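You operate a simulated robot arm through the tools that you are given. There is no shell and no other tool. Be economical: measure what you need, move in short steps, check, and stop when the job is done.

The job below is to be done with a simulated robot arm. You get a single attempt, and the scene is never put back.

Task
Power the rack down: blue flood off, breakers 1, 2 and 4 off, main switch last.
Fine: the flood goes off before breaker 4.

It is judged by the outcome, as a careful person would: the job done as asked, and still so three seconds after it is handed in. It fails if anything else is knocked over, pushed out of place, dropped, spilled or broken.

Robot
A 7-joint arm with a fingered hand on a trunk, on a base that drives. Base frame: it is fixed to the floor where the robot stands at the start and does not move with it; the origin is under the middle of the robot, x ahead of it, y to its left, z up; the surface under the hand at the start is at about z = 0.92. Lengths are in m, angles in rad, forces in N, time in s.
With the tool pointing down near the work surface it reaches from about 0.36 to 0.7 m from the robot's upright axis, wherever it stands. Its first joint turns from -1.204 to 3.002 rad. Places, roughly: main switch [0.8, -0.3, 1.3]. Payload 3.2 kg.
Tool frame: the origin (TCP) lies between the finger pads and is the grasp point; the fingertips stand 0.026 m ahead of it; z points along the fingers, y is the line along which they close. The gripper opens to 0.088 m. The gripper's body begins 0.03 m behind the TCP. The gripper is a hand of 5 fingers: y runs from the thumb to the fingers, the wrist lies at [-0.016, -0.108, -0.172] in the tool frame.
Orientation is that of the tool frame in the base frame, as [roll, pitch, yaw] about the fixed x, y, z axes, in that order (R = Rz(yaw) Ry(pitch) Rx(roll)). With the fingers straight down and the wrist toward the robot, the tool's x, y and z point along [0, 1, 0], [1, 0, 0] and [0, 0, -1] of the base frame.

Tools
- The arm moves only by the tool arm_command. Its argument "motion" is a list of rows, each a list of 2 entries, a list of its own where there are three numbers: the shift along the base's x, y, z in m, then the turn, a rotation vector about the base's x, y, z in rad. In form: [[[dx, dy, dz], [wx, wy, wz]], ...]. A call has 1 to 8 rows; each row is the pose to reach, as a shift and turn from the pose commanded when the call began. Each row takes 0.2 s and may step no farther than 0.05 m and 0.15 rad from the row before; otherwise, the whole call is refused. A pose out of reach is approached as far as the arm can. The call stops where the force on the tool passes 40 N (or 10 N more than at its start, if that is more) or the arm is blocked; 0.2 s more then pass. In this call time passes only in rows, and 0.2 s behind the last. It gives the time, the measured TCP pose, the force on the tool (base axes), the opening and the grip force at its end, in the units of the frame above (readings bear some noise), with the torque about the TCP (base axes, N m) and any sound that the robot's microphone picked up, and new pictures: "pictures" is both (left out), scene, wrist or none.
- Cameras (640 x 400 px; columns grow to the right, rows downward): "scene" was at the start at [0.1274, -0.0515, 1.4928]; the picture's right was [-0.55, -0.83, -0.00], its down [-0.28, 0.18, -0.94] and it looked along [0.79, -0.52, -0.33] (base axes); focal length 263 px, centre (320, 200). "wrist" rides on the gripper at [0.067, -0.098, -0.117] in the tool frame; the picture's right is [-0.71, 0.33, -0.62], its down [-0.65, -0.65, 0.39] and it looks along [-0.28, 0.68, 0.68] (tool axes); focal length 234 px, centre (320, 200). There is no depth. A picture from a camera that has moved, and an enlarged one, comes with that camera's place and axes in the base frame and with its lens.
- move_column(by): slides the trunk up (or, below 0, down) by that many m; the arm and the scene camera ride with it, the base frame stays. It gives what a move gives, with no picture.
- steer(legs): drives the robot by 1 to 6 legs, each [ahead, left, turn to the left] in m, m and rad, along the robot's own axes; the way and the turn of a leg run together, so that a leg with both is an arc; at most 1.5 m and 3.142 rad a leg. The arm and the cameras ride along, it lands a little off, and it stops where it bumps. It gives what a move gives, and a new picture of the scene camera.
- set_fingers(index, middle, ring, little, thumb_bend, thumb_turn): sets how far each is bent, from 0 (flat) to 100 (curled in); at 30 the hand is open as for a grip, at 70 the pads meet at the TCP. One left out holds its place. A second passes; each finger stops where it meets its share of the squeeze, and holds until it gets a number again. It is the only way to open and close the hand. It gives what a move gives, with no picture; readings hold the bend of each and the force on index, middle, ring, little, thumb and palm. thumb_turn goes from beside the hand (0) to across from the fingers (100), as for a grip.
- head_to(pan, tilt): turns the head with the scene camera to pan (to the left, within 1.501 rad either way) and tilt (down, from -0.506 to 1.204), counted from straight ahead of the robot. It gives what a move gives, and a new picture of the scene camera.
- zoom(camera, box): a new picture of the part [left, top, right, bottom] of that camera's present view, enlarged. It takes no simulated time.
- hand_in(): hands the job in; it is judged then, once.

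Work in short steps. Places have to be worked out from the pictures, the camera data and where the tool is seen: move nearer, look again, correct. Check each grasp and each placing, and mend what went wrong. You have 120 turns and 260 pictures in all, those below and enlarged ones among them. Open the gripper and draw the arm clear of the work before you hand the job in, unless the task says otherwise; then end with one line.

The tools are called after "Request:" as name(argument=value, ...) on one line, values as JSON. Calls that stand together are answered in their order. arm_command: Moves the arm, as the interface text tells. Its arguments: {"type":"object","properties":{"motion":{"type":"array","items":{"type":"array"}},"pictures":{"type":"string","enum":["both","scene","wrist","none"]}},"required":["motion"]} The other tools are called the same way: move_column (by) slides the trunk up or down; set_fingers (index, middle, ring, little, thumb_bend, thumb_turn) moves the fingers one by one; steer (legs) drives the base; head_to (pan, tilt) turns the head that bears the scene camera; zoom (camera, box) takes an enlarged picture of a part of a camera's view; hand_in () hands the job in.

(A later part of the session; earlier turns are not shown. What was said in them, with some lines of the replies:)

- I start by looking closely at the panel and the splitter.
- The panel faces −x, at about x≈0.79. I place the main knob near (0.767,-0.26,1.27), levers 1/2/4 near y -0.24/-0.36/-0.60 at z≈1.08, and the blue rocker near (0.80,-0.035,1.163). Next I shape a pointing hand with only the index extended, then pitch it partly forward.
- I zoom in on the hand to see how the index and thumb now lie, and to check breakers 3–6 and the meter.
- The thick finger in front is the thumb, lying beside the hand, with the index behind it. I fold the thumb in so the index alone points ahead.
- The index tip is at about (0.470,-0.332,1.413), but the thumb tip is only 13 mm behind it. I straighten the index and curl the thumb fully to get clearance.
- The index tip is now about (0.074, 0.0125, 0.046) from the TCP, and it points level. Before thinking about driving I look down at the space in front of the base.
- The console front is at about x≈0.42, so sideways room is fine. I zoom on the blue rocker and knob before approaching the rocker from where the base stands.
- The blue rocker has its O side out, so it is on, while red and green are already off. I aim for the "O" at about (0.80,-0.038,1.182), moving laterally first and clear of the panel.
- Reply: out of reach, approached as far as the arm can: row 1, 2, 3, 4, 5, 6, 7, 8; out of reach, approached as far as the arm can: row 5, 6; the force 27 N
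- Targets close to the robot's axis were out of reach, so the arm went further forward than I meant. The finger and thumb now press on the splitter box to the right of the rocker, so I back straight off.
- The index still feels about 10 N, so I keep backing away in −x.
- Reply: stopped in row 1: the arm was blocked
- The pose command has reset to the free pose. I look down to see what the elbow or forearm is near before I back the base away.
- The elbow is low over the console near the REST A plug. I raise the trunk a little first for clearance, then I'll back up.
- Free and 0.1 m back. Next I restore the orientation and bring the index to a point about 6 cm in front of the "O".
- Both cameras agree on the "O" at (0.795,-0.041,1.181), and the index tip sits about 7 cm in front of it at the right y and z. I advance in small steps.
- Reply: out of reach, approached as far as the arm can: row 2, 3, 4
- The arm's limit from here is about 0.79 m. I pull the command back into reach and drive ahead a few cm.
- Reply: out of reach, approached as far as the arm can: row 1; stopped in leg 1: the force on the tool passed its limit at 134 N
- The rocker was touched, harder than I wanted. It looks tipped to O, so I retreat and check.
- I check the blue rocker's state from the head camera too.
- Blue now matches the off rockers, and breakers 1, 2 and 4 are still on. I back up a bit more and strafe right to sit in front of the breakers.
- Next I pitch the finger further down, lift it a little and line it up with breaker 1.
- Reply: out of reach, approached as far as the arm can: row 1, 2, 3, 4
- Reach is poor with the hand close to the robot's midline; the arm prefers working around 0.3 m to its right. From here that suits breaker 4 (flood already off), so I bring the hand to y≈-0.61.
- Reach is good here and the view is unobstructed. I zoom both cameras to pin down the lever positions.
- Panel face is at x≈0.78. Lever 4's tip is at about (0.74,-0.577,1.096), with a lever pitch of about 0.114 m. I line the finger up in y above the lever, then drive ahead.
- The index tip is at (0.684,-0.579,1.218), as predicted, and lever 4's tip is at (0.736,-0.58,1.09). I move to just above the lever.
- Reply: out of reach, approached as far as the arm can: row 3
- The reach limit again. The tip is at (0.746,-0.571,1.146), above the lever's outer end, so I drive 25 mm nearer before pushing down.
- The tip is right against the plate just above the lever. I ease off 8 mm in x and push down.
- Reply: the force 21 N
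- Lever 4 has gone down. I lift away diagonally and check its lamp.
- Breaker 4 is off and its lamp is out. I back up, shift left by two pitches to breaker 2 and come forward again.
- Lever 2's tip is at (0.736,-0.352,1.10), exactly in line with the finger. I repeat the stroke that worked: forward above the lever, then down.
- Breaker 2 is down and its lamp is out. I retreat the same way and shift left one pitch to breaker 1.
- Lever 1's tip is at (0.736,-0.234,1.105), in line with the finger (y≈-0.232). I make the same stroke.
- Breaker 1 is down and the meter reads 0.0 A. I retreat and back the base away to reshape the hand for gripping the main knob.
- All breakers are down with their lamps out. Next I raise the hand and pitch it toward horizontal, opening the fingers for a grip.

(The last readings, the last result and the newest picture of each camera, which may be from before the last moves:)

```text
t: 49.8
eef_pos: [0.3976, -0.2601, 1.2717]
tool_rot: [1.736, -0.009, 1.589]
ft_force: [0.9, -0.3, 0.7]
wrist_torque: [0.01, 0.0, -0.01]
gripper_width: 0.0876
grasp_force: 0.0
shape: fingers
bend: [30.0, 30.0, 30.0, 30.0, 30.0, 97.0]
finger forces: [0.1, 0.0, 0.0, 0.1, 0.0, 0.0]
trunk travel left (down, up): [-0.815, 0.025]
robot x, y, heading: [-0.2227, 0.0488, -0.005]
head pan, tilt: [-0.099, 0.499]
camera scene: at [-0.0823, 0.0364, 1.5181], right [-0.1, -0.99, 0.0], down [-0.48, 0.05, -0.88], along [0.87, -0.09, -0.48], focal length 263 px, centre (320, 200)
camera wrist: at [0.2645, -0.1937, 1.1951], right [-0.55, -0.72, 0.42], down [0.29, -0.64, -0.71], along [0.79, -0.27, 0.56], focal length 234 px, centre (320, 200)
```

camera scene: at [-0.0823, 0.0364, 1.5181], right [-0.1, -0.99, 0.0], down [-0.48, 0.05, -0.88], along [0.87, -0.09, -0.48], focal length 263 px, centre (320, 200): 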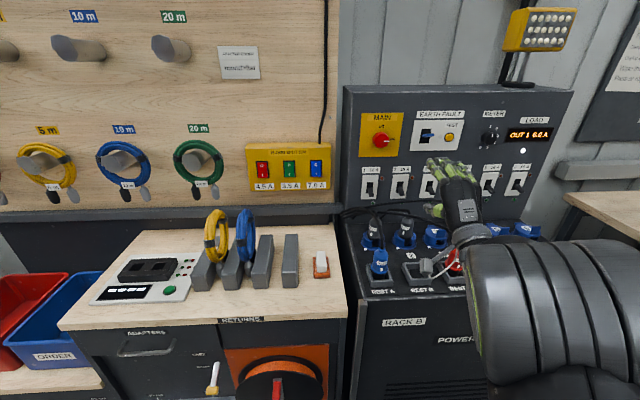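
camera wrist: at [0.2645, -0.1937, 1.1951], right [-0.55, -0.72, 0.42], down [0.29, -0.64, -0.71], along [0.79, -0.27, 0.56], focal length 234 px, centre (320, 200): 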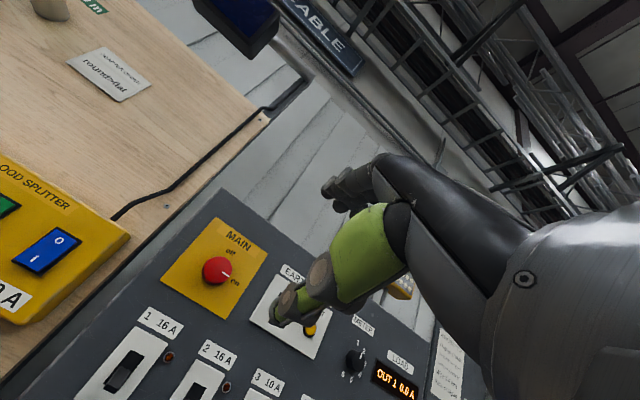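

The hand reaches horizontal fine. I level it exactly, then rehearse the −90° turn about x in free air.

Request:
arm_command(motion=[[[0, 0, 0], [0, -0.082, -0.01]], [[0, 0, 0], [0, -0.165, -0.019]]], pictures="none")

Request:
arm_command(motion=[[[0, 0, 0], [-0.15, 0, 0]], [[0, 0, 0], [-0.3, 0, 0]], [[0, 0, 0], [-0.45, 0, 0]], [[0, 0, 0], [-0.6, 0, 0]], [[0, 0, 0], [-0.75, 0, 0]], [[0, 0, 0], [-0.9, 0, 0]], [[0, 0, 0], [-1.05, 0, 0]], [[0, 0, 0], [-1.2, 0, 0]]])

```text
t: 50.4
eef_pos: [0.3976, -0.2584, 1.2716]
tool_rot: [1.572, -0.007, 1.573]
ft_force: [-0.3, 0.2, 0.3]
wrist_torque: [0.03, -0.02, -0.01]
gripper_width: 0.0878
grasp_force: 0.2
shape: fingers
bend: [30.0, 30.0, 30.0, 30.0, 30.0, 97.0]
finger forces: [0.0, 0.0, 0.0, 0.0, 0.1, 0.0]
trunk travel left (down, up): [-0.815, 0.025]
robot x, y, heading: [-0.223, 0.0462, -0.003]
head pan, tilt: [-0.099, 0.499]
```

```text
t: 52.2
eef_pos: [0.3963, -0.258, 1.2729]
tool_rot: [1.58, 1.194, 1.578]
ft_force: [0.2, 0.4, 0.9]
wrist_torque: [0.0, 0.02, 0.01]
gripper_width: 0.0878
grasp_force: 0.1
shape: fingers
bend: [30.0, 30.0, 30.0, 30.0, 30.0, 97.0]
finger forces: [0.1, 0.1, 0.1, 0.0, 0.1, 0.1]
trunk travel left (down, up): [-0.815, 0.025]
robot x, y, heading: [-0.2273, 0.0478, -0.002]
head pan, tilt: [-0.099, 0.499]
camera scene: at [-0.0835, 0.0376, 1.5182], right [-0.1, -0.99, 0.0], down [-0.48, 0.05, -0.88], along [0.87, -0.09, -0.48], focal length 263 px, centre (320, 200)
camera wrist: at [0.2786, -0.3239, 1.1737], right [-0.62, 0.05, 0.78], down [0.39, -0.85, 0.36], along [0.68, 0.53, 0.51], focal length 234 px, centre (320, 200)
```

scene: 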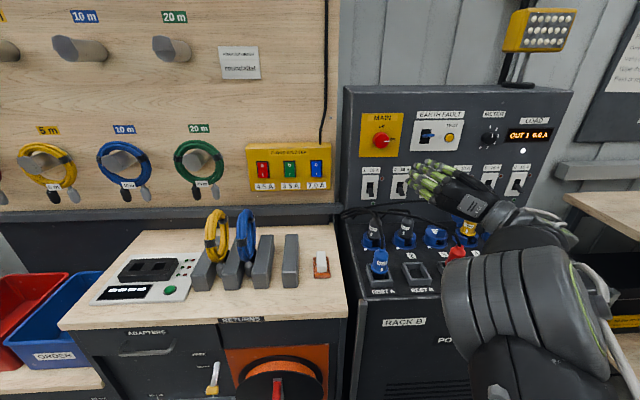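
wrist: 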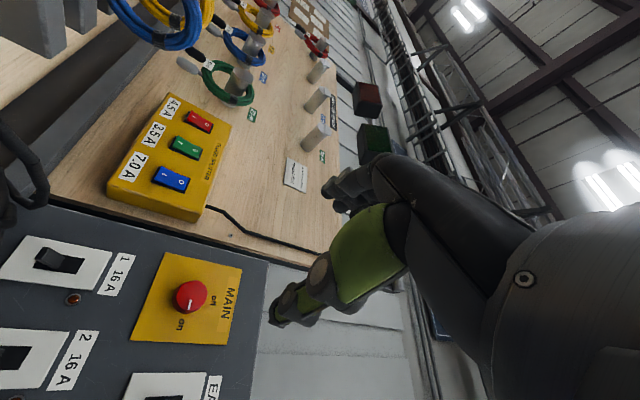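

It works to −1.2 rad. I test how much further it turns.

Request:
arm_command(motion=[[[0, 0, 0], [-0.15, 0, 0]], [[0, 0, 0], [-0.3, 0, 0]], [[0, 0, 0], [-0.45, 0, 0]], [[0, 0, 0], [-0.6, 0, 0]]], pictures="none")

Request:
zoom(camera="wrist", box=[0, 0, 640, 400])

```text
t: 53.2
eef_pos: [0.3968, -0.2573, 1.272]
tool_rot: [-1.574, 1.345, -1.576]
ft_force: [-1.2, -0.1, 0.2]
wrist_torque: [-0.01, 0.0, -0.05]
gripper_width: 0.0877
grasp_force: 0.1
shape: fingers
bend: [30.0, 30.0, 30.0, 30.0, 30.0, 97.0]
finger forces: [0.0, 0.0, 0.0, 0.0, 0.0, 0.1]
trunk travel left (down, up): [-0.815, 0.025]
robot x, y, heading: [-0.2243, 0.0449, -0.001]
head pan, tilt: [-0.099, 0.499]
```

```text
1.00 times, centred on (320, 200) of wrist (not enlarged: the box is as wide or as high as the picture)
camera zoom: at [0.2786, -0.3668, 1.2286], right [-0.62, 0.48, 0.62], down [0.39, -0.49, 0.78], along [0.68, 0.72, 0.12], focal length 234 px, centre (320, 200)
```

zoom: 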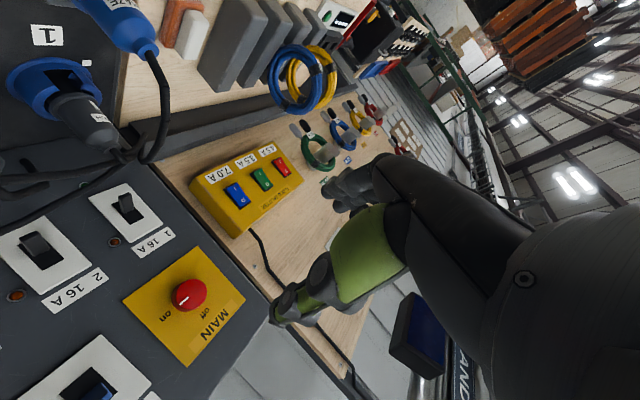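

Full travel to −1.8 rad works. I return to a roll of about −0.15 as the gripping start and look at the forearm's clearance over the plugs.

Request:
arm_command(motion=[[[0, 0, 0], [0.15, 0, 0]], [[0, 0, 0], [0.3, 0, 0]], [[0, 0, 0], [0.45, 0, 0]], [[0, 0, 0], [0.6, 0, 0]], [[0, 0, 0], [0.75, 0, 0]], [[0, 0, 0], [0.9, 0, 0]], [[0, 0, 0], [1.05, 0, 0]], [[0, 0, 0], [1.2, 0, 0]]], pictures="none")

Request:
arm_command(motion=[[[0, 0, 0], [0.15, 0, 0]], [[0, 0, 0], [0.3, 0, 0]], [[0, 0, 0], [0.45, 0, 0]]], pictures="none")

Request:
head_to(pan=-0.6, tilt=0.7)

```text
t: 55.0
eef_pos: [0.3955, -0.2588, 1.272]
tool_rot: [1.576, 0.59, 1.577]
ft_force: [0.0, -0.3, 0.8]
wrist_torque: [0.01, -0.02, 0.02]
gripper_width: 0.088
grasp_force: 0.1
shape: fingers
bend: [30.0, 30.0, 30.0, 30.0, 30.0, 97.0]
finger forces: [0.0, 0.0, 0.1, 0.0, 0.0, 0.1]
trunk travel left (down, up): [-0.815, 0.025]
robot x, y, heading: [-0.227, 0.047, 0.001]
head pan, tilt: [-0.099, 0.499]
```

```text
t: 55.8
eef_pos: [0.3965, -0.257, 1.2729]
tool_rot: [1.573, 0.142, 1.575]
ft_force: [-0.1, 0.2, -0.7]
wrist_torque: [-0.01, 0.02, -0.01]
gripper_width: 0.0878
grasp_force: 0.1
shape: fingers
bend: [30.0, 30.0, 30.0, 30.0, 30.0, 97.0]
finger forces: [0.0, 0.0, 0.1, 0.1, 0.0, 0.0]
trunk travel left (down, up): [-0.815, 0.025]
robot x, y, heading: [-0.2239, 0.0459, -0.003]
head pan, tilt: [-0.099, 0.499]
```

```text
t: 56.7
eef_pos: [0.396, -0.2576, 1.2719]
tool_rot: [1.574, 0.144, 1.574]
ft_force: [-0.4, 0.3, 0.6]
wrist_torque: [0.03, -0.02, -0.01]
gripper_width: 0.0877
grasp_force: 0.1
shape: fingers
bend: [30.0, 30.0, 30.0, 30.0, 30.0, 97.0]
finger forces: [0.0, 0.0, 0.2, 0.0, 0.0, 0.0]
trunk travel left (down, up): [-0.815, 0.025]
robot x, y, heading: [-0.2236, 0.0479, -0.006]
head pan, tilt: [-0.6, 0.7]
camera scene: at [-0.104, -0.0014, 1.5005], right [-0.57, -0.82, 0.0], down [-0.53, 0.37, -0.77], along [0.63, -0.43, -0.64], focal length 263 px, centre (320, 200)
```

scene: 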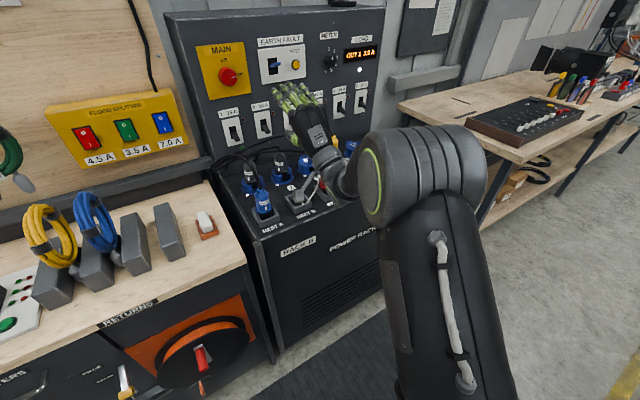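

The elbow is high (z≈1.28), so the forearm clears the plugs. I check the meter reading, then drive ahead.

Request:
zoom(camera="scene", box=[190, 20, 390, 150])

Request:
steer(legs=[[0.24, 0, 0]])

Request:
arm_command(motion=[[[0, 0, 0], [0, 0, 0]]], pictures="wrist")

Request:
zoom(camera="scene", box=[160, 0, 400, 150])

```text
3.08 times, centred on (290, 85) of scene
camera zoom: at [-0.104, -0.0014, 1.5005], right [-0.57, -0.82, 0.0], down [-0.53, 0.37, -0.77], along [0.63, -0.43, -0.64], focal length 809 px, centre (412, 554)
```

zoom: 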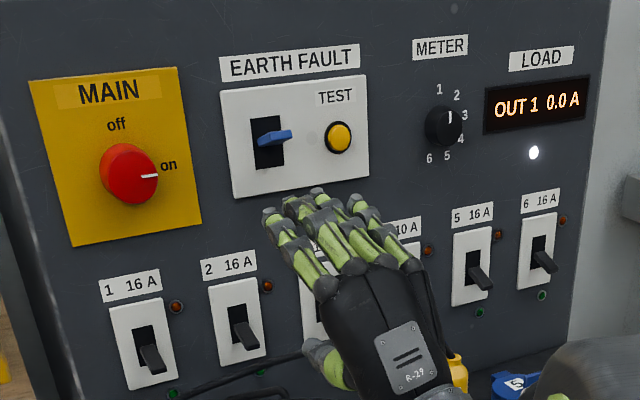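

```text
t: 58.5
eef_pos: [0.6393, -0.2562, 1.2734]
tool_rot: [1.573, 0.142, 1.577]
ft_force: [0.4, 0.5, -0.2]
wrist_torque: [-0.02, 0.01, 0.03]
gripper_width: 0.0876
grasp_force: 0.1
shape: fingers
bend: [30.0, 30.0, 30.0, 30.0, 30.0, 97.0]
finger forces: [0.0, 0.1, 0.0, 0.0, 0.0, 0.1]
trunk travel left (down, up): [-0.815, 0.025]
robot x, y, heading: [0.0217, 0.045, -0.007]
head pan, tilt: [-0.6, 0.7]
camera scene: at [0.1381, -0.0014, 1.5005], right [-0.57, -0.82, 0.0], down [-0.53, 0.36, -0.77], along [0.63, -0.43, -0.64], focal length 263 px, centre (320, 200)
```

scene: 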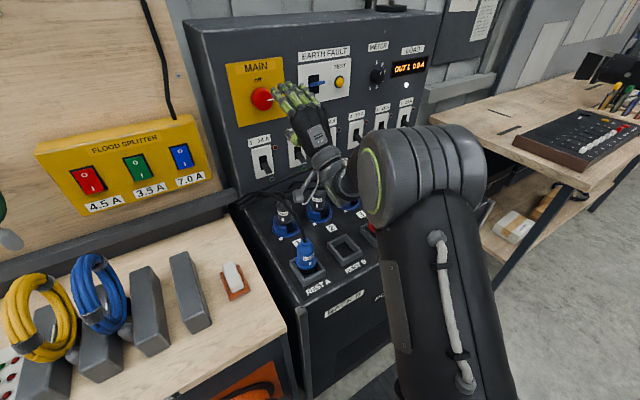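

```text
t: 58.9
eef_pos: [0.6384, -0.2563, 1.2731]
tool_rot: [1.573, 0.144, 1.578]
ft_force: [0.3, -0.8, 0.6]
wrist_torque: [0.01, 0.03, -0.01]
gripper_width: 0.0878
grasp_force: 0.0
shape: fingers
bend: [30.0, 30.0, 30.0, 30.0, 30.0, 97.0]
finger forces: [0.0, 0.0, 0.1, 0.0, 0.0, 0.1]
trunk travel left (down, up): [-0.815, 0.025]
robot x, y, heading: [0.0194, 0.0477, 0.001]
head pan, tilt: [-0.6, 0.7]
camera wrist: at [0.5214, -0.205, 1.1663], right [-0.62, -0.66, 0.43], down [0.39, -0.73, -0.55], along [0.68, -0.18, 0.71], focal length 234 px, centre (320, 200)
```

wrist: 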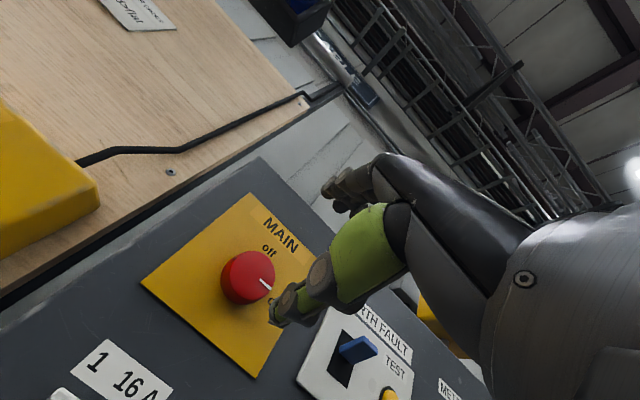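

```text
2.67 times, centred on (280, 75) of scene
camera zoom: at [0.1376, -0.0014, 1.5006], right [-0.57, -0.82, 0.0], down [-0.53, 0.36, -0.77], along [0.63, -0.43, -0.64], focal length 701 px, centre (427, 533)
```

zoom: 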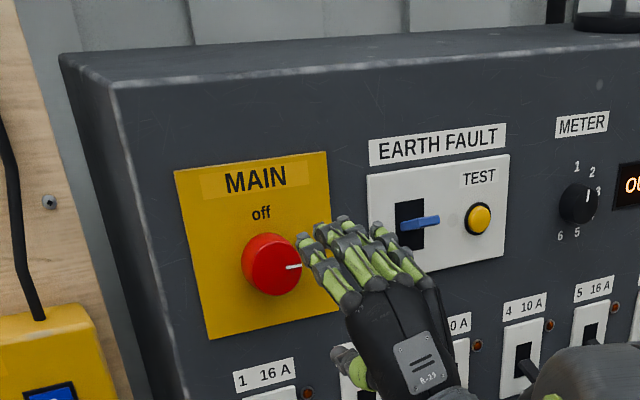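

The knob is at about (0.775,-0.259,1.27) and the TCP is aligned to within 4 mm. I advance so the open fingers straddle it.

Request:
arm_command(motion=[[[0.03, -0.001, -0.001], [0, 0, 0]], [[0.06, -0.002, -0.003], [0, 0, 0]], [[0.08, -0.002, -0.003], [0, 0, 0]]])

Request:
zoom(camera="scene", box=[160, 0, 400, 150])

Request:
zoom(camera="wrist", box=[200, 150, 440, 350])

```text
t: 59.7
eef_pos: [0.7205, -0.2589, 1.2699]
tool_rot: [1.575, 0.144, 1.576]
ft_force: [0.2, -0.1, 0.4]
wrist_torque: [0.0, -0.04, 0.03]
gripper_width: 0.0877
grasp_force: 0.1
shape: fingers
bend: [30.0, 30.0, 30.0, 30.0, 30.0, 97.0]
finger forces: [0.0, 0.0, 0.0, 0.0, 0.1, 0.0]
trunk travel left (down, up): [-0.815, 0.025]
robot x, y, heading: [0.0241, 0.0488, -0.0]
head pan, tilt: [-0.6, 0.7]
camera scene: at [0.1393, -0.0015, 1.5004], right [-0.57, -0.82, 0.0], down [-0.53, 0.36, -0.76], along [0.63, -0.43, -0.64], focal length 263 px, centre (320, 200)
camera wrist: at [0.603, -0.2071, 1.1628], right [-0.62, -0.66, 0.43], down [0.39, -0.73, -0.56], along [0.68, -0.18, 0.71], focal length 234 px, centre (320, 200)
```

scene: 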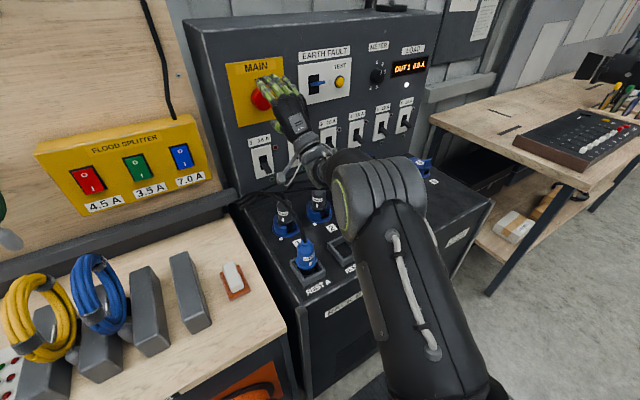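
wrist: 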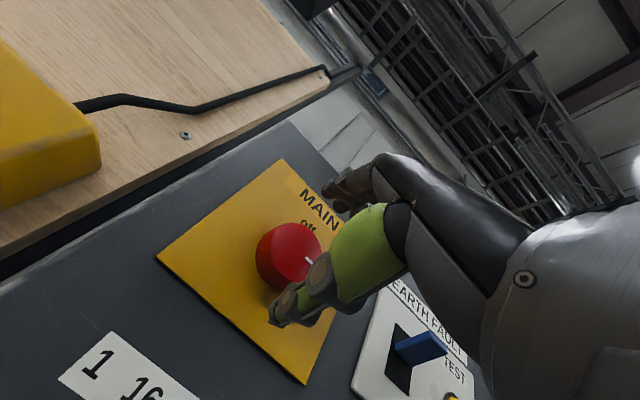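

```text
2.67 times, centred on (280, 75) of scene
camera zoom: at [0.1393, -0.0015, 1.5004], right [-0.57, -0.82, 0.0], down [-0.53, 0.36, -0.76], along [0.63, -0.43, -0.64], focal length 701 px, centre (427, 533)
```

zoom: 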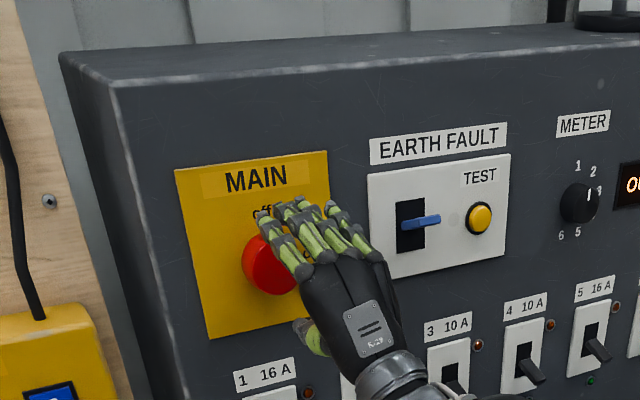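

```text
2.00 times, centred on (320, 250) of wrist
camera zoom: at [0.603, -0.2071, 1.1628], right [-0.62, -0.66, 0.43], down [0.39, -0.73, -0.56], along [0.68, -0.18, 0.71], focal length 468 px, centre (320, 100)
```

zoom: 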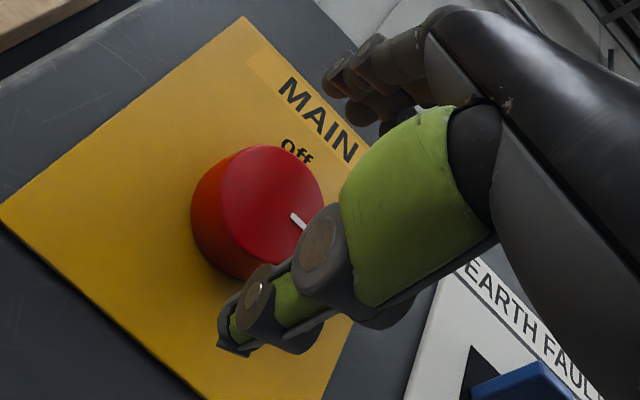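

The knob sits between the fingers above and the thumb below. I advance another few cm, watching the force.

Request:
arm_command(motion=[[[0.01, 0, 0], [0, 0, 0]], [[0.02, 0, 0], [0, 0, 0]], [[0.03, 0, 0], [0, 0, 0]]])

Request:
zoom(camera="wrist", box=[200, 150, 440, 350])

```text
t: 60.5
eef_pos: [0.7491, -0.2564, 1.2691]
tool_rot: [1.574, 0.144, 1.576]
ft_force: [-0.6, 0.9, 0.9]
wrist_torque: [-0.04, -0.01, 0.04]
gripper_width: 0.0876
grasp_force: 0.0
shape: fingers
bend: [30.0, 30.0, 30.0, 30.0, 30.0, 97.0]
finger forces: [0.0, 0.0, 0.0, 0.0, 0.1, 0.1]
trunk travel left (down, up): [-0.815, 0.025]
robot x, y, heading: [0.0227, 0.0481, -0.003]
head pan, tilt: [-0.6, 0.7]
camera scene: at [0.1392, -0.0015, 1.5004], right [-0.57, -0.82, 0.0], down [-0.53, 0.36, -0.76], along [0.63, -0.43, -0.64], focal length 263 px, centre (320, 200)
camera wrist: at [0.632, -0.2062, 1.1618], right [-0.62, -0.66, 0.43], down [0.39, -0.73, -0.56], along [0.68, -0.18, 0.71], focal length 234 px, centre (320, 200)
```

scene: 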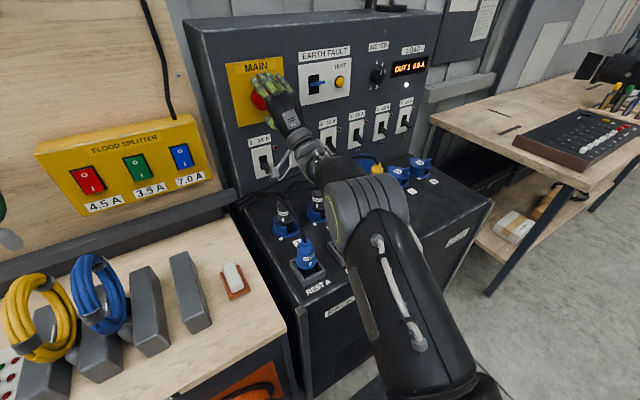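
wrist: 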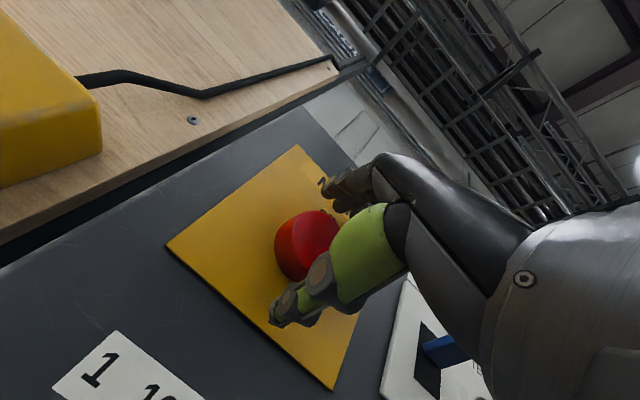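

```text
2.00 times, centred on (320, 250) of wrist
camera zoom: at [0.632, -0.2062, 1.1618], right [-0.62, -0.66, 0.43], down [0.39, -0.73, -0.56], along [0.68, -0.18, 0.71], focal length 468 px, centre (320, 100)
```

zoom: 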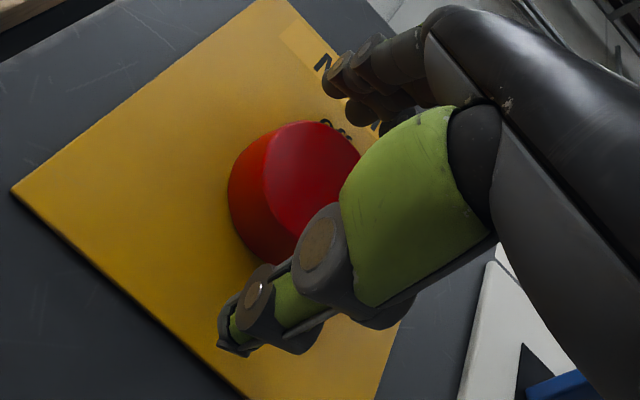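

The thumb tip is alongside the knob, so I close the fingers and thumb on it.

Request:
set_fingers(index=65, middle=65, ring=65, little=65, thumb_bend=65)

Request:
zoom(camera="wrist", box=[200, 120, 440, 320])

Request:
zoom(camera="scene", box=[200, 40, 360, 160])

```text
t: 61.5
eef_pos: [0.7493, -0.257, 1.2702]
tool_rot: [1.571, 0.144, 1.575]
ft_force: [1.3, -0.2, 5.6]
wrist_torque: [0.01, -0.13, -0.04]
gripper_width: 0.0463
grasp_force: 16.5
shape: fingers
bend: [55.0, 55.0, 63.0, 65.0, 52.0, 100.0]
finger forces: [9.2, 8.4, 1.6, 0.0, 14.5, 0.0]
trunk travel left (down, up): [-0.815, 0.025]
robot x, y, heading: [0.0206, 0.0475, 0.001]
head pan, tilt: [-0.6, 0.7]
```

```text
2.00 times, centred on (320, 220) of wrist
camera zoom: at [0.6308, -0.2058, 1.1634], right [-0.62, -0.66, 0.43], down [0.39, -0.73, -0.55], along [0.68, -0.17, 0.71], focal length 468 px, centre (320, 160)
```

zoom: 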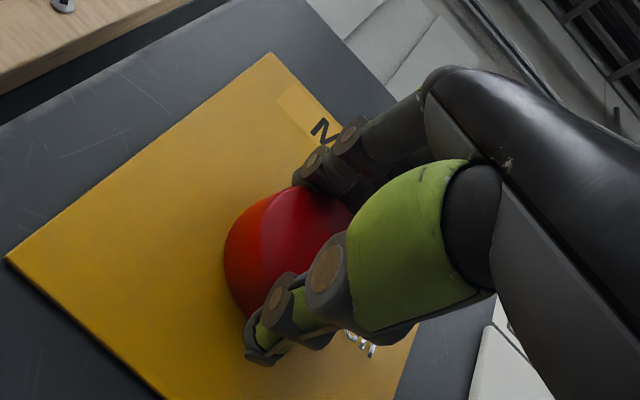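

```text
3.33 times, centred on (280, 100) of scene
camera zoom: at [0.1377, -0.001, 1.5006], right [-0.57, -0.82, 0.0], down [-0.53, 0.36, -0.77], along [0.63, -0.43, -0.64], focal length 876 px, centre (453, 533)
```

zoom: 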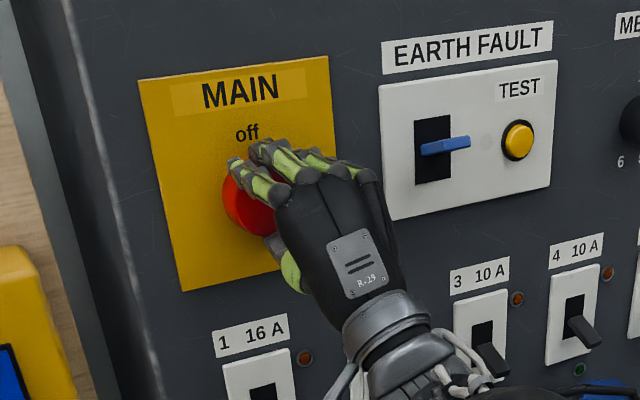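

Index, middle and thumb hold the knob firmly. I turn the hand −x (counter-clockwise as seen) toward "off".

Request:
arm_command(motion=[[[0, 0, 0], [-0.12, 0, 0]], [[0, 0, 0], [-0.24, 0, 0]], [[0, 0, 0], [-0.36, 0, 0]], [[0, 0, 0], [-0.48, 0, 0]], [[0, 0, 0], [-0.6, 0, 0]]])

Request:
zoom(camera="scene", box=[200, 40, 360, 160])

Request:
zoom(camera="wrist", box=[200, 120, 440, 320])

```text
t: 62.7
eef_pos: [0.7492, -0.2565, 1.2701]
tool_rot: [1.58, 0.747, 1.582]
ft_force: [-4.6, 5.7, -1.8]
wrist_torque: [0.05, 0.12, -0.08]
gripper_width: 0.0462
grasp_force: 16.8
shape: fingers
bend: [55.0, 55.0, 64.0, 65.0, 52.0, 100.0]
finger forces: [9.6, 6.7, 0.7, 0.0, 16.8, 0.0]
trunk travel left (down, up): [-0.815, 0.025]
robot x, y, heading: [0.0226, 0.0455, -0.0]
head pan, tilt: [-0.6, 0.7]
camera scene: at [0.1374, 0.0005, 1.5006], right [-0.56, -0.83, 0.0], down [-0.53, 0.36, -0.77], along [0.63, -0.43, -0.64], focal length 263 px, centre (320, 200)
camera wrist: at [0.6309, -0.2744, 1.1526], right [-0.62, -0.3, 0.73], down [0.39, -0.92, -0.04], along [0.68, 0.26, 0.68], focal length 234 px, centre (320, 200)
```

scene: 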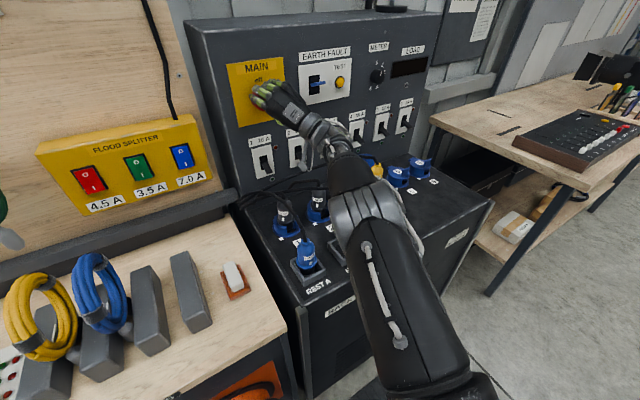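
wrist: 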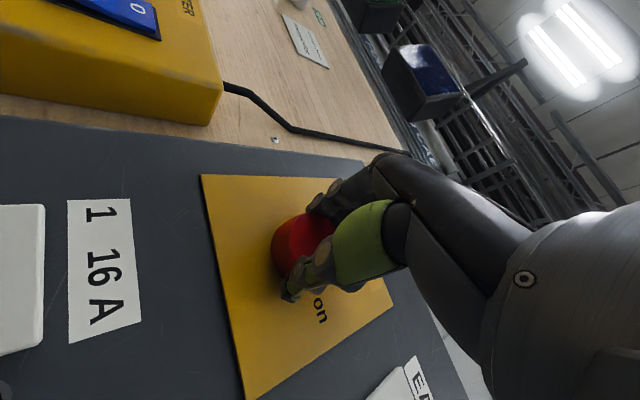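

```text
3.33 times, centred on (280, 100) of scene
camera zoom: at [0.1374, 0.0005, 1.5006], right [-0.56, -0.83, 0.0], down [-0.53, 0.36, -0.77], along [0.63, -0.43, -0.64], focal length 876 px, centre (453, 533)
```

zoom: 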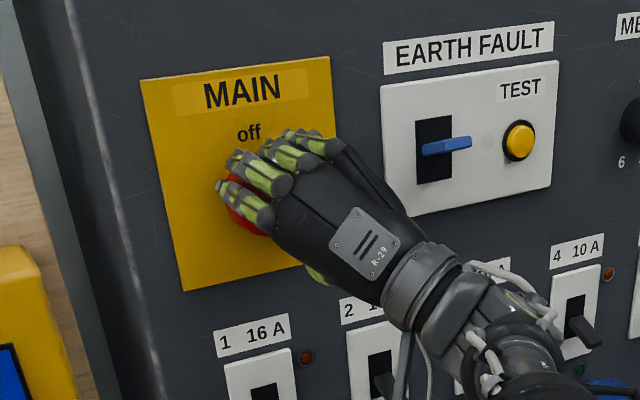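

```text
2.00 times, centred on (320, 220) of wrist
camera zoom: at [0.6309, -0.2744, 1.1526], right [-0.62, -0.3, 0.73], down [0.39, -0.92, -0.04], along [0.68, 0.26, 0.68], focal length 468 px, centre (320, 160)
```

zoom: 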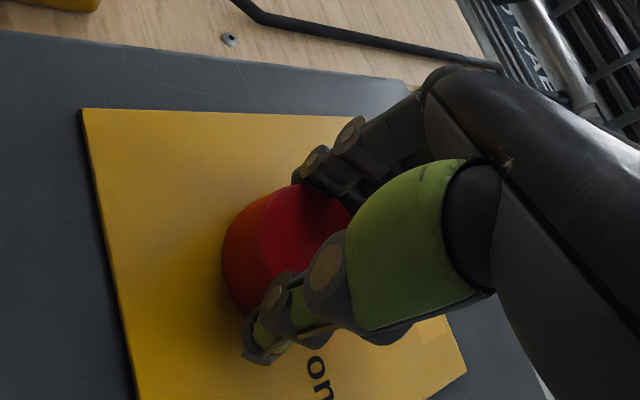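

The load display has gone dark, so the knob is turning. I finish the quarter turn.

Request:
arm_command(motion=[[[0, 0, 0], [-0.12, 0, 0]], [[0, 0, 0], [-0.24, 0, 0]], [[0, 0, 0], [-0.36, 0, 0]], [[0, 0, 0], [-0.48, 0, 0]], [[0, 0, 0], [-0.6, 0, 0]], [[0, 0, 0], [-0.72, 0, 0]], [[0, 0, 0], [-0.84, 0, 0]], [[0, 0, 0], [-0.92, 0, 0]]])

Request:
zoom(camera="wrist", box=[200, 120, 440, 320])

```text
t: 64.5
eef_pos: [0.7473, -0.2544, 1.2664]
tool_rot: [-1.637, 1.477, -1.639]
ft_force: [13.1, -2.5, 1.0]
wrist_torque: [-0.03, -0.02, -0.02]
gripper_width: 0.0465
grasp_force: 14.5
shape: fingers
bend: [56.0, 56.0, 64.0, 65.0, 52.0, 100.0]
finger forces: [7.3, 6.6, 0.9, 0.1, 15.3, 0.0]
out of reach, approached as far as the arm can: row 5, 6, 7, 8
trunk travel left (down, up): [-0.815, 0.025]
robot x, y, heading: [0.0197, 0.0492, 0.002]
head pan, tilt: [-0.6, 0.7]
camera scene: at [0.144, -0.0027, 1.5], right [-0.57, -0.82, 0.0], down [-0.53, 0.36, -0.76], along [0.63, -0.43, -0.65], focal length 263 px, centre (320, 200)
camera wrist: at [0.6286, -0.358, 1.2087], right [-0.62, 0.4, 0.68], down [0.39, -0.59, 0.7], along [0.68, 0.7, 0.21], focal length 234 px, centre (320, 200)
```

scene: 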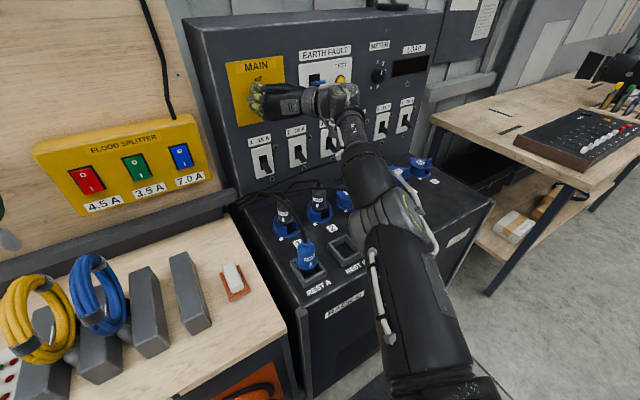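
wrist: 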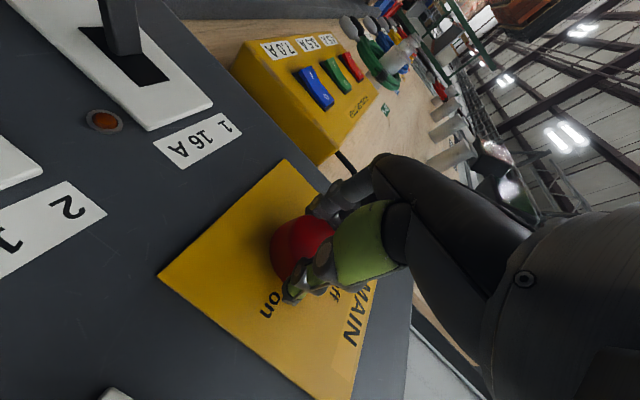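

```text
2.00 times, centred on (320, 220) of wrist
camera zoom: at [0.6286, -0.358, 1.2087], right [-0.62, 0.4, 0.68], down [0.39, -0.59, 0.7], along [0.68, 0.7, 0.21], focal length 468 px, centre (320, 160)
```

zoom: 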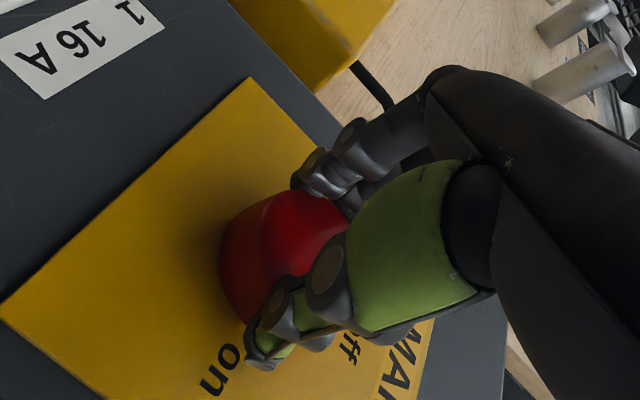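

Turned about 1.52 rad in total. I open the hand and look at the indicator.

Request:
set_fingers(index=30, middle=30, ring=30, little=30, thumb_bend=30)

Request:
arm_command(motion=[[[-0.02, 0, 0], [0, 0, 0]], [[-0.04, 0, 0], [0, 0, 0]], [[-0.06, 0, 0], [0, 0, 0]]])

Request:
zoom(camera="wrist", box=[160, 140, 400, 340])

```text
t: 65.5
eef_pos: [0.743, -0.254, 1.2683]
tool_rot: [-1.632, 1.479, -1.634]
ft_force: [-0.5, -0.5, 0.0]
wrist_torque: [0.02, -0.02, 0.02]
gripper_width: 0.0876
grasp_force: 0.1
shape: fingers
bend: [30.0, 30.0, 30.0, 30.0, 30.0, 97.0]
finger forces: [0.0, 0.1, 0.1, 0.1, 0.0, 0.1]
trunk travel left (down, up): [-0.815, 0.025]
robot x, y, heading: [0.0207, 0.0464, -0.0]
head pan, tilt: [-0.6, 0.7]
```

```text
t: 66.3
eef_pos: [0.7264, -0.276, 1.2783]
tool_rot: [-1.633, 1.478, -1.632]
ft_force: [-0.4, 0.8, 0.5]
wrist_torque: [0.01, -0.03, -0.01]
gripper_width: 0.0873
grasp_force: 0.2
shape: fingers
bend: [30.0, 30.0, 30.0, 30.0, 30.0, 97.0]
finger forces: [0.0, 0.0, 0.1, 0.0, 0.0, 0.0]
out of reach, approached as far as the arm can: row 1, 2, 3
trunk travel left (down, up): [-0.815, 0.025]
robot x, y, heading: [0.0184, 0.0465, 0.001]
head pan, tilt: [-0.6, 0.7]
camera scene: at [0.1383, -0.0019, 1.5005], right [-0.57, -0.82, 0.0], down [-0.53, 0.36, -0.76], along [0.63, -0.43, -0.64], focal length 263 px, centre (320, 200)
camera wrist: at [0.6086, -0.38, 1.2192], right [-0.62, 0.4, 0.68], down [0.39, -0.59, 0.7], along [0.68, 0.7, 0.21], focal length 234 px, centre (320, 200)
```

scene: 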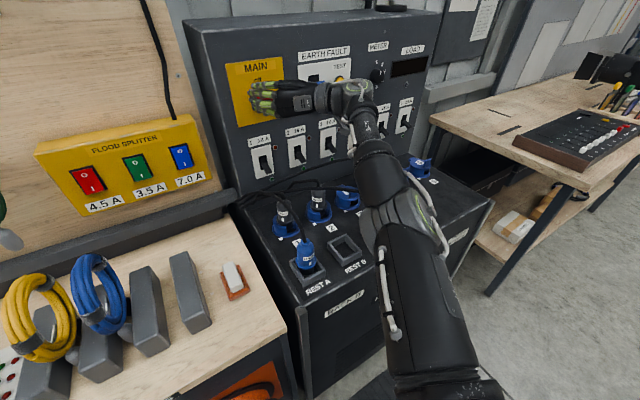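
wrist: 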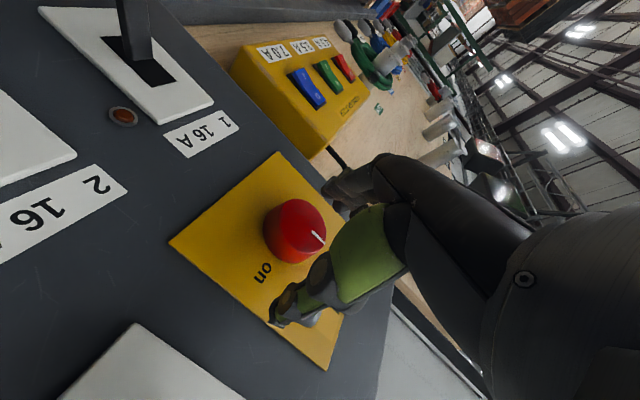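

```text
2.00 times, centred on (280, 240) of wrist
camera zoom: at [0.6086, -0.38, 1.2192], right [-0.62, 0.4, 0.68], down [0.39, -0.59, 0.7], along [0.68, 0.7, 0.21], focal length 468 px, centre (400, 120)
```

zoom: 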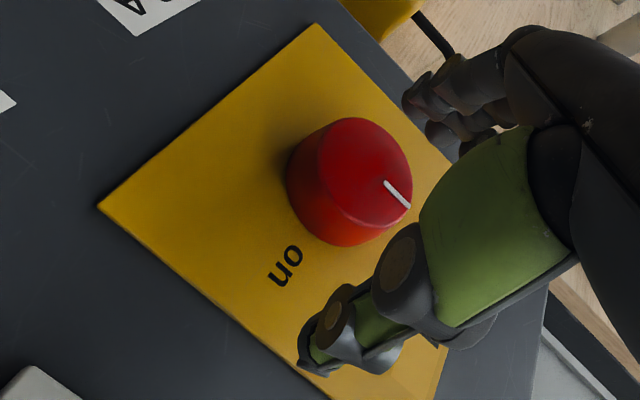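

The indicator now points up toward "off". I withdraw straight back with the base.

Request:
steer(legs=[[-0.3, 0, 0]])

Request:
head_to(pan=-0.35, tilt=0.35)

Request:
zoom(camera="scene", box=[200, 80, 520, 280])

```text
t: 68.3
eef_pos: [0.4308, -0.2745, 1.2771]
tool_rot: [-1.647, 1.477, -1.645]
ft_force: [-0.4, 1.1, 0.2]
wrist_torque: [0.0, 0.01, 0.0]
gripper_width: 0.0876
grasp_force: 0.0
shape: fingers
bend: [30.0, 30.0, 30.0, 30.0, 30.0, 97.0]
finger forces: [0.1, 0.0, 0.0, 0.0, 0.0, 0.0]
trunk travel left (down, up): [-0.815, 0.025]
robot x, y, heading: [-0.2806, 0.0443, 0.007]
head pan, tilt: [-0.6, 0.7]
camera scene: at [-0.1576, -0.0016, 1.5004], right [-0.56, -0.83, 0.0], down [-0.53, 0.36, -0.76], along [0.63, -0.43, -0.64], focal length 263 px, centre (320, 200)
```

scene: 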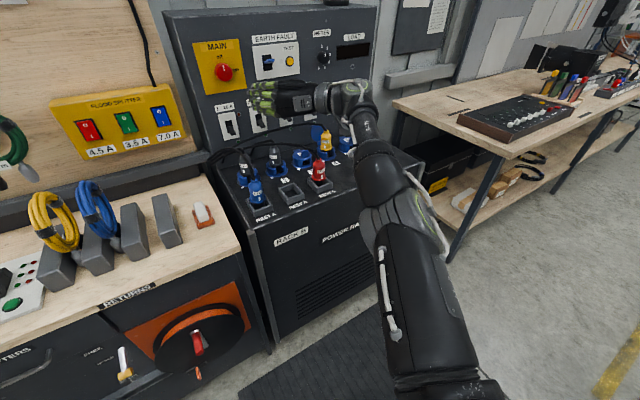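

```text
t: 69.2
eef_pos: [0.43, -0.2747, 1.2763]
tool_rot: [-1.64, 1.479, -1.637]
ft_force: [-0.3, 0.0, 0.7]
wrist_torque: [-0.01, -0.01, -0.02]
gripper_width: 0.0877
grasp_force: 0.0
shape: fingers
bend: [30.0, 30.0, 30.0, 30.0, 30.0, 97.0]
finger forces: [0.0, 0.1, 0.0, 0.0, 0.0, 0.0]
trunk travel left (down, up): [-0.815, 0.025]
robot x, y, heading: [-0.2744, 0.0435, 0.006]
head pan, tilt: [-0.351, 0.351]
camera scene: at [-0.1405, 0.0145, 1.5318], right [-0.34, -0.94, 0.0], down [-0.32, 0.12, -0.94], along [0.88, -0.32, -0.34], focal length 263 px, centre (320, 200)
```

scene: 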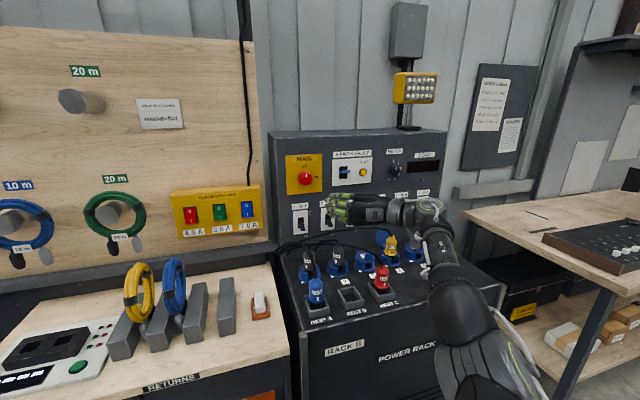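

```text
2.00 times, centred on (360, 180) of scene
camera zoom: at [-0.1405, 0.0145, 1.5318], right [-0.34, -0.94, 0.0], down [-0.32, 0.12, -0.94], along [0.88, -0.32, -0.34], focal length 526 px, centre (240, 240)
```

zoom: 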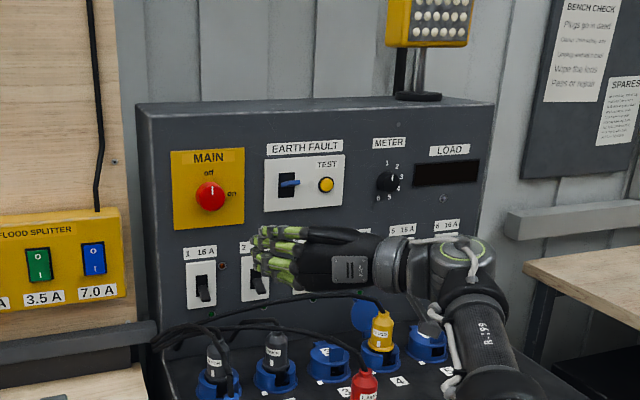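

Final close checks of the knob, the rockers and the levers.

Request:
zoom(camera="scene", box=[280, 145, 380, 210])

Request:
zoom(camera="scene", box=[165, 180, 275, 245])

Request:
steer(legs=[[0, -0.25, 0]])

Request:
zoom(camera="scene", box=[200, 120, 460, 290])

```text
6.15 times, centred on (330, 178) of scene
camera zoom: at [-0.1405, 0.0145, 1.5318], right [-0.34, -0.94, 0.0], down [-0.32, 0.12, -0.94], along [0.88, -0.32, -0.34], focal length 1618 px, centre (258, 338)
```

zoom: 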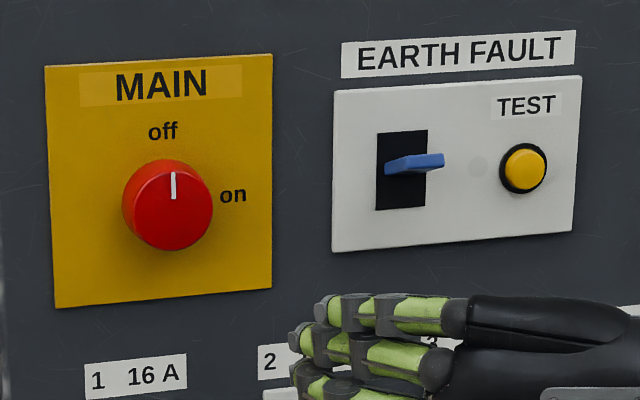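

```text
5.82 times, centred on (220, 212) of scene
camera zoom: at [-0.1405, 0.0145, 1.5318], right [-0.34, -0.94, 0.0], down [-0.32, 0.12, -0.94], along [0.88, -0.32, -0.34], focal length 1529 px, centre (902, 127)
```

zoom: 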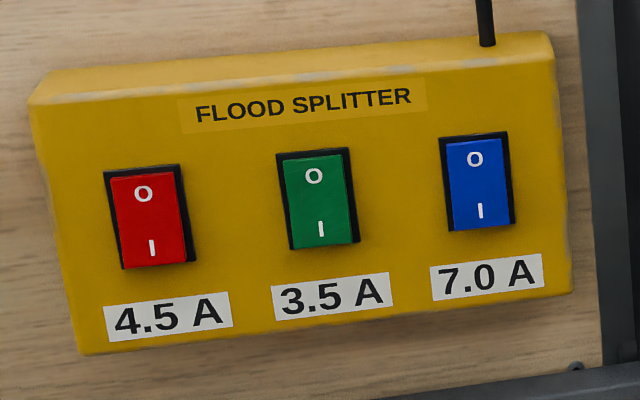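

```text
t: 71.0
eef_pos: [0.4294, -0.5287, 1.2778]
tool_rot: [-1.632, 1.476, -1.635]
ft_force: [0.3, 0.9, 0.3]
wrist_torque: [0.01, -0.04, 0.01]
gripper_width: 0.0878
grasp_force: 0.0
shape: fingers
bend: [30.0, 30.0, 30.0, 30.0, 30.0, 97.0]
finger forces: [0.0, 0.1, 0.0, 0.0, 0.0, 0.1]
trunk travel left (down, up): [-0.815, 0.025]
robot x, y, heading: [-0.2786, -0.2052, 0.004]
head pan, tilt: [-0.351, 0.351]
camera scene: at [-0.1408, -0.2376, 1.5319], right [-0.35, -0.94, 0.0], down [-0.32, 0.12, -0.94], along [0.88, -0.32, -0.34], focal length 263 px, centre (320, 200)
```

scene: 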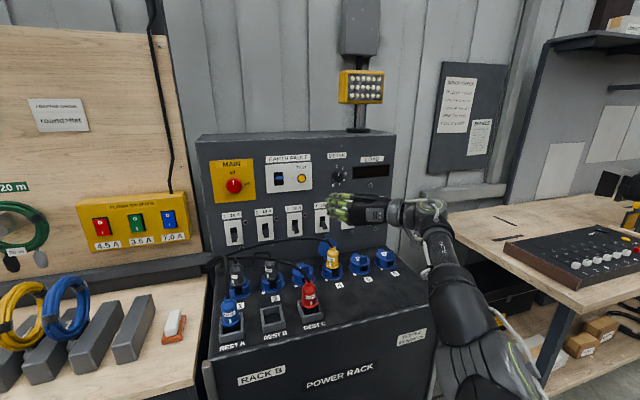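

```text
2.35 times, centred on (330, 205) of scene
camera zoom: at [-0.1408, -0.2376, 1.5319], right [-0.35, -0.94, 0.0], down [-0.32, 0.12, -0.94], along [0.88, -0.32, -0.34], focal length 618 px, centre (296, 188)
```

zoom: 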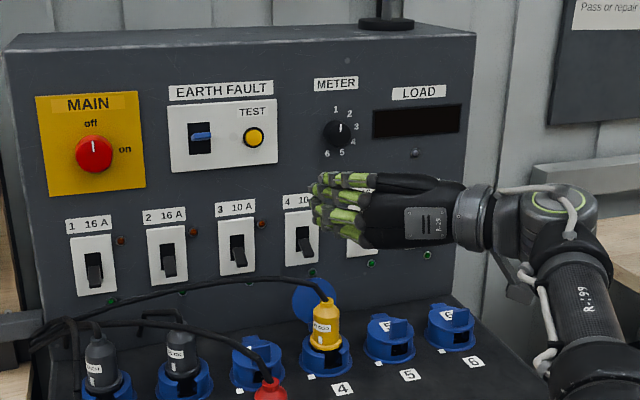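

The main knob points to off, breakers 1, 2 and 4 are down, the blue rocker is off, and the arm is clear with the hand open. I hand the job in.

Request:
hand_in()

```text
The job is handed in.
```

The rack is powered down: blue flood off first, then breakers 4, 2 and 1, and the main switch last; the first press at the flood splitter slipped onto its box, and the one that switched the flood off peaked at 134 N, with no damage or movement seen.
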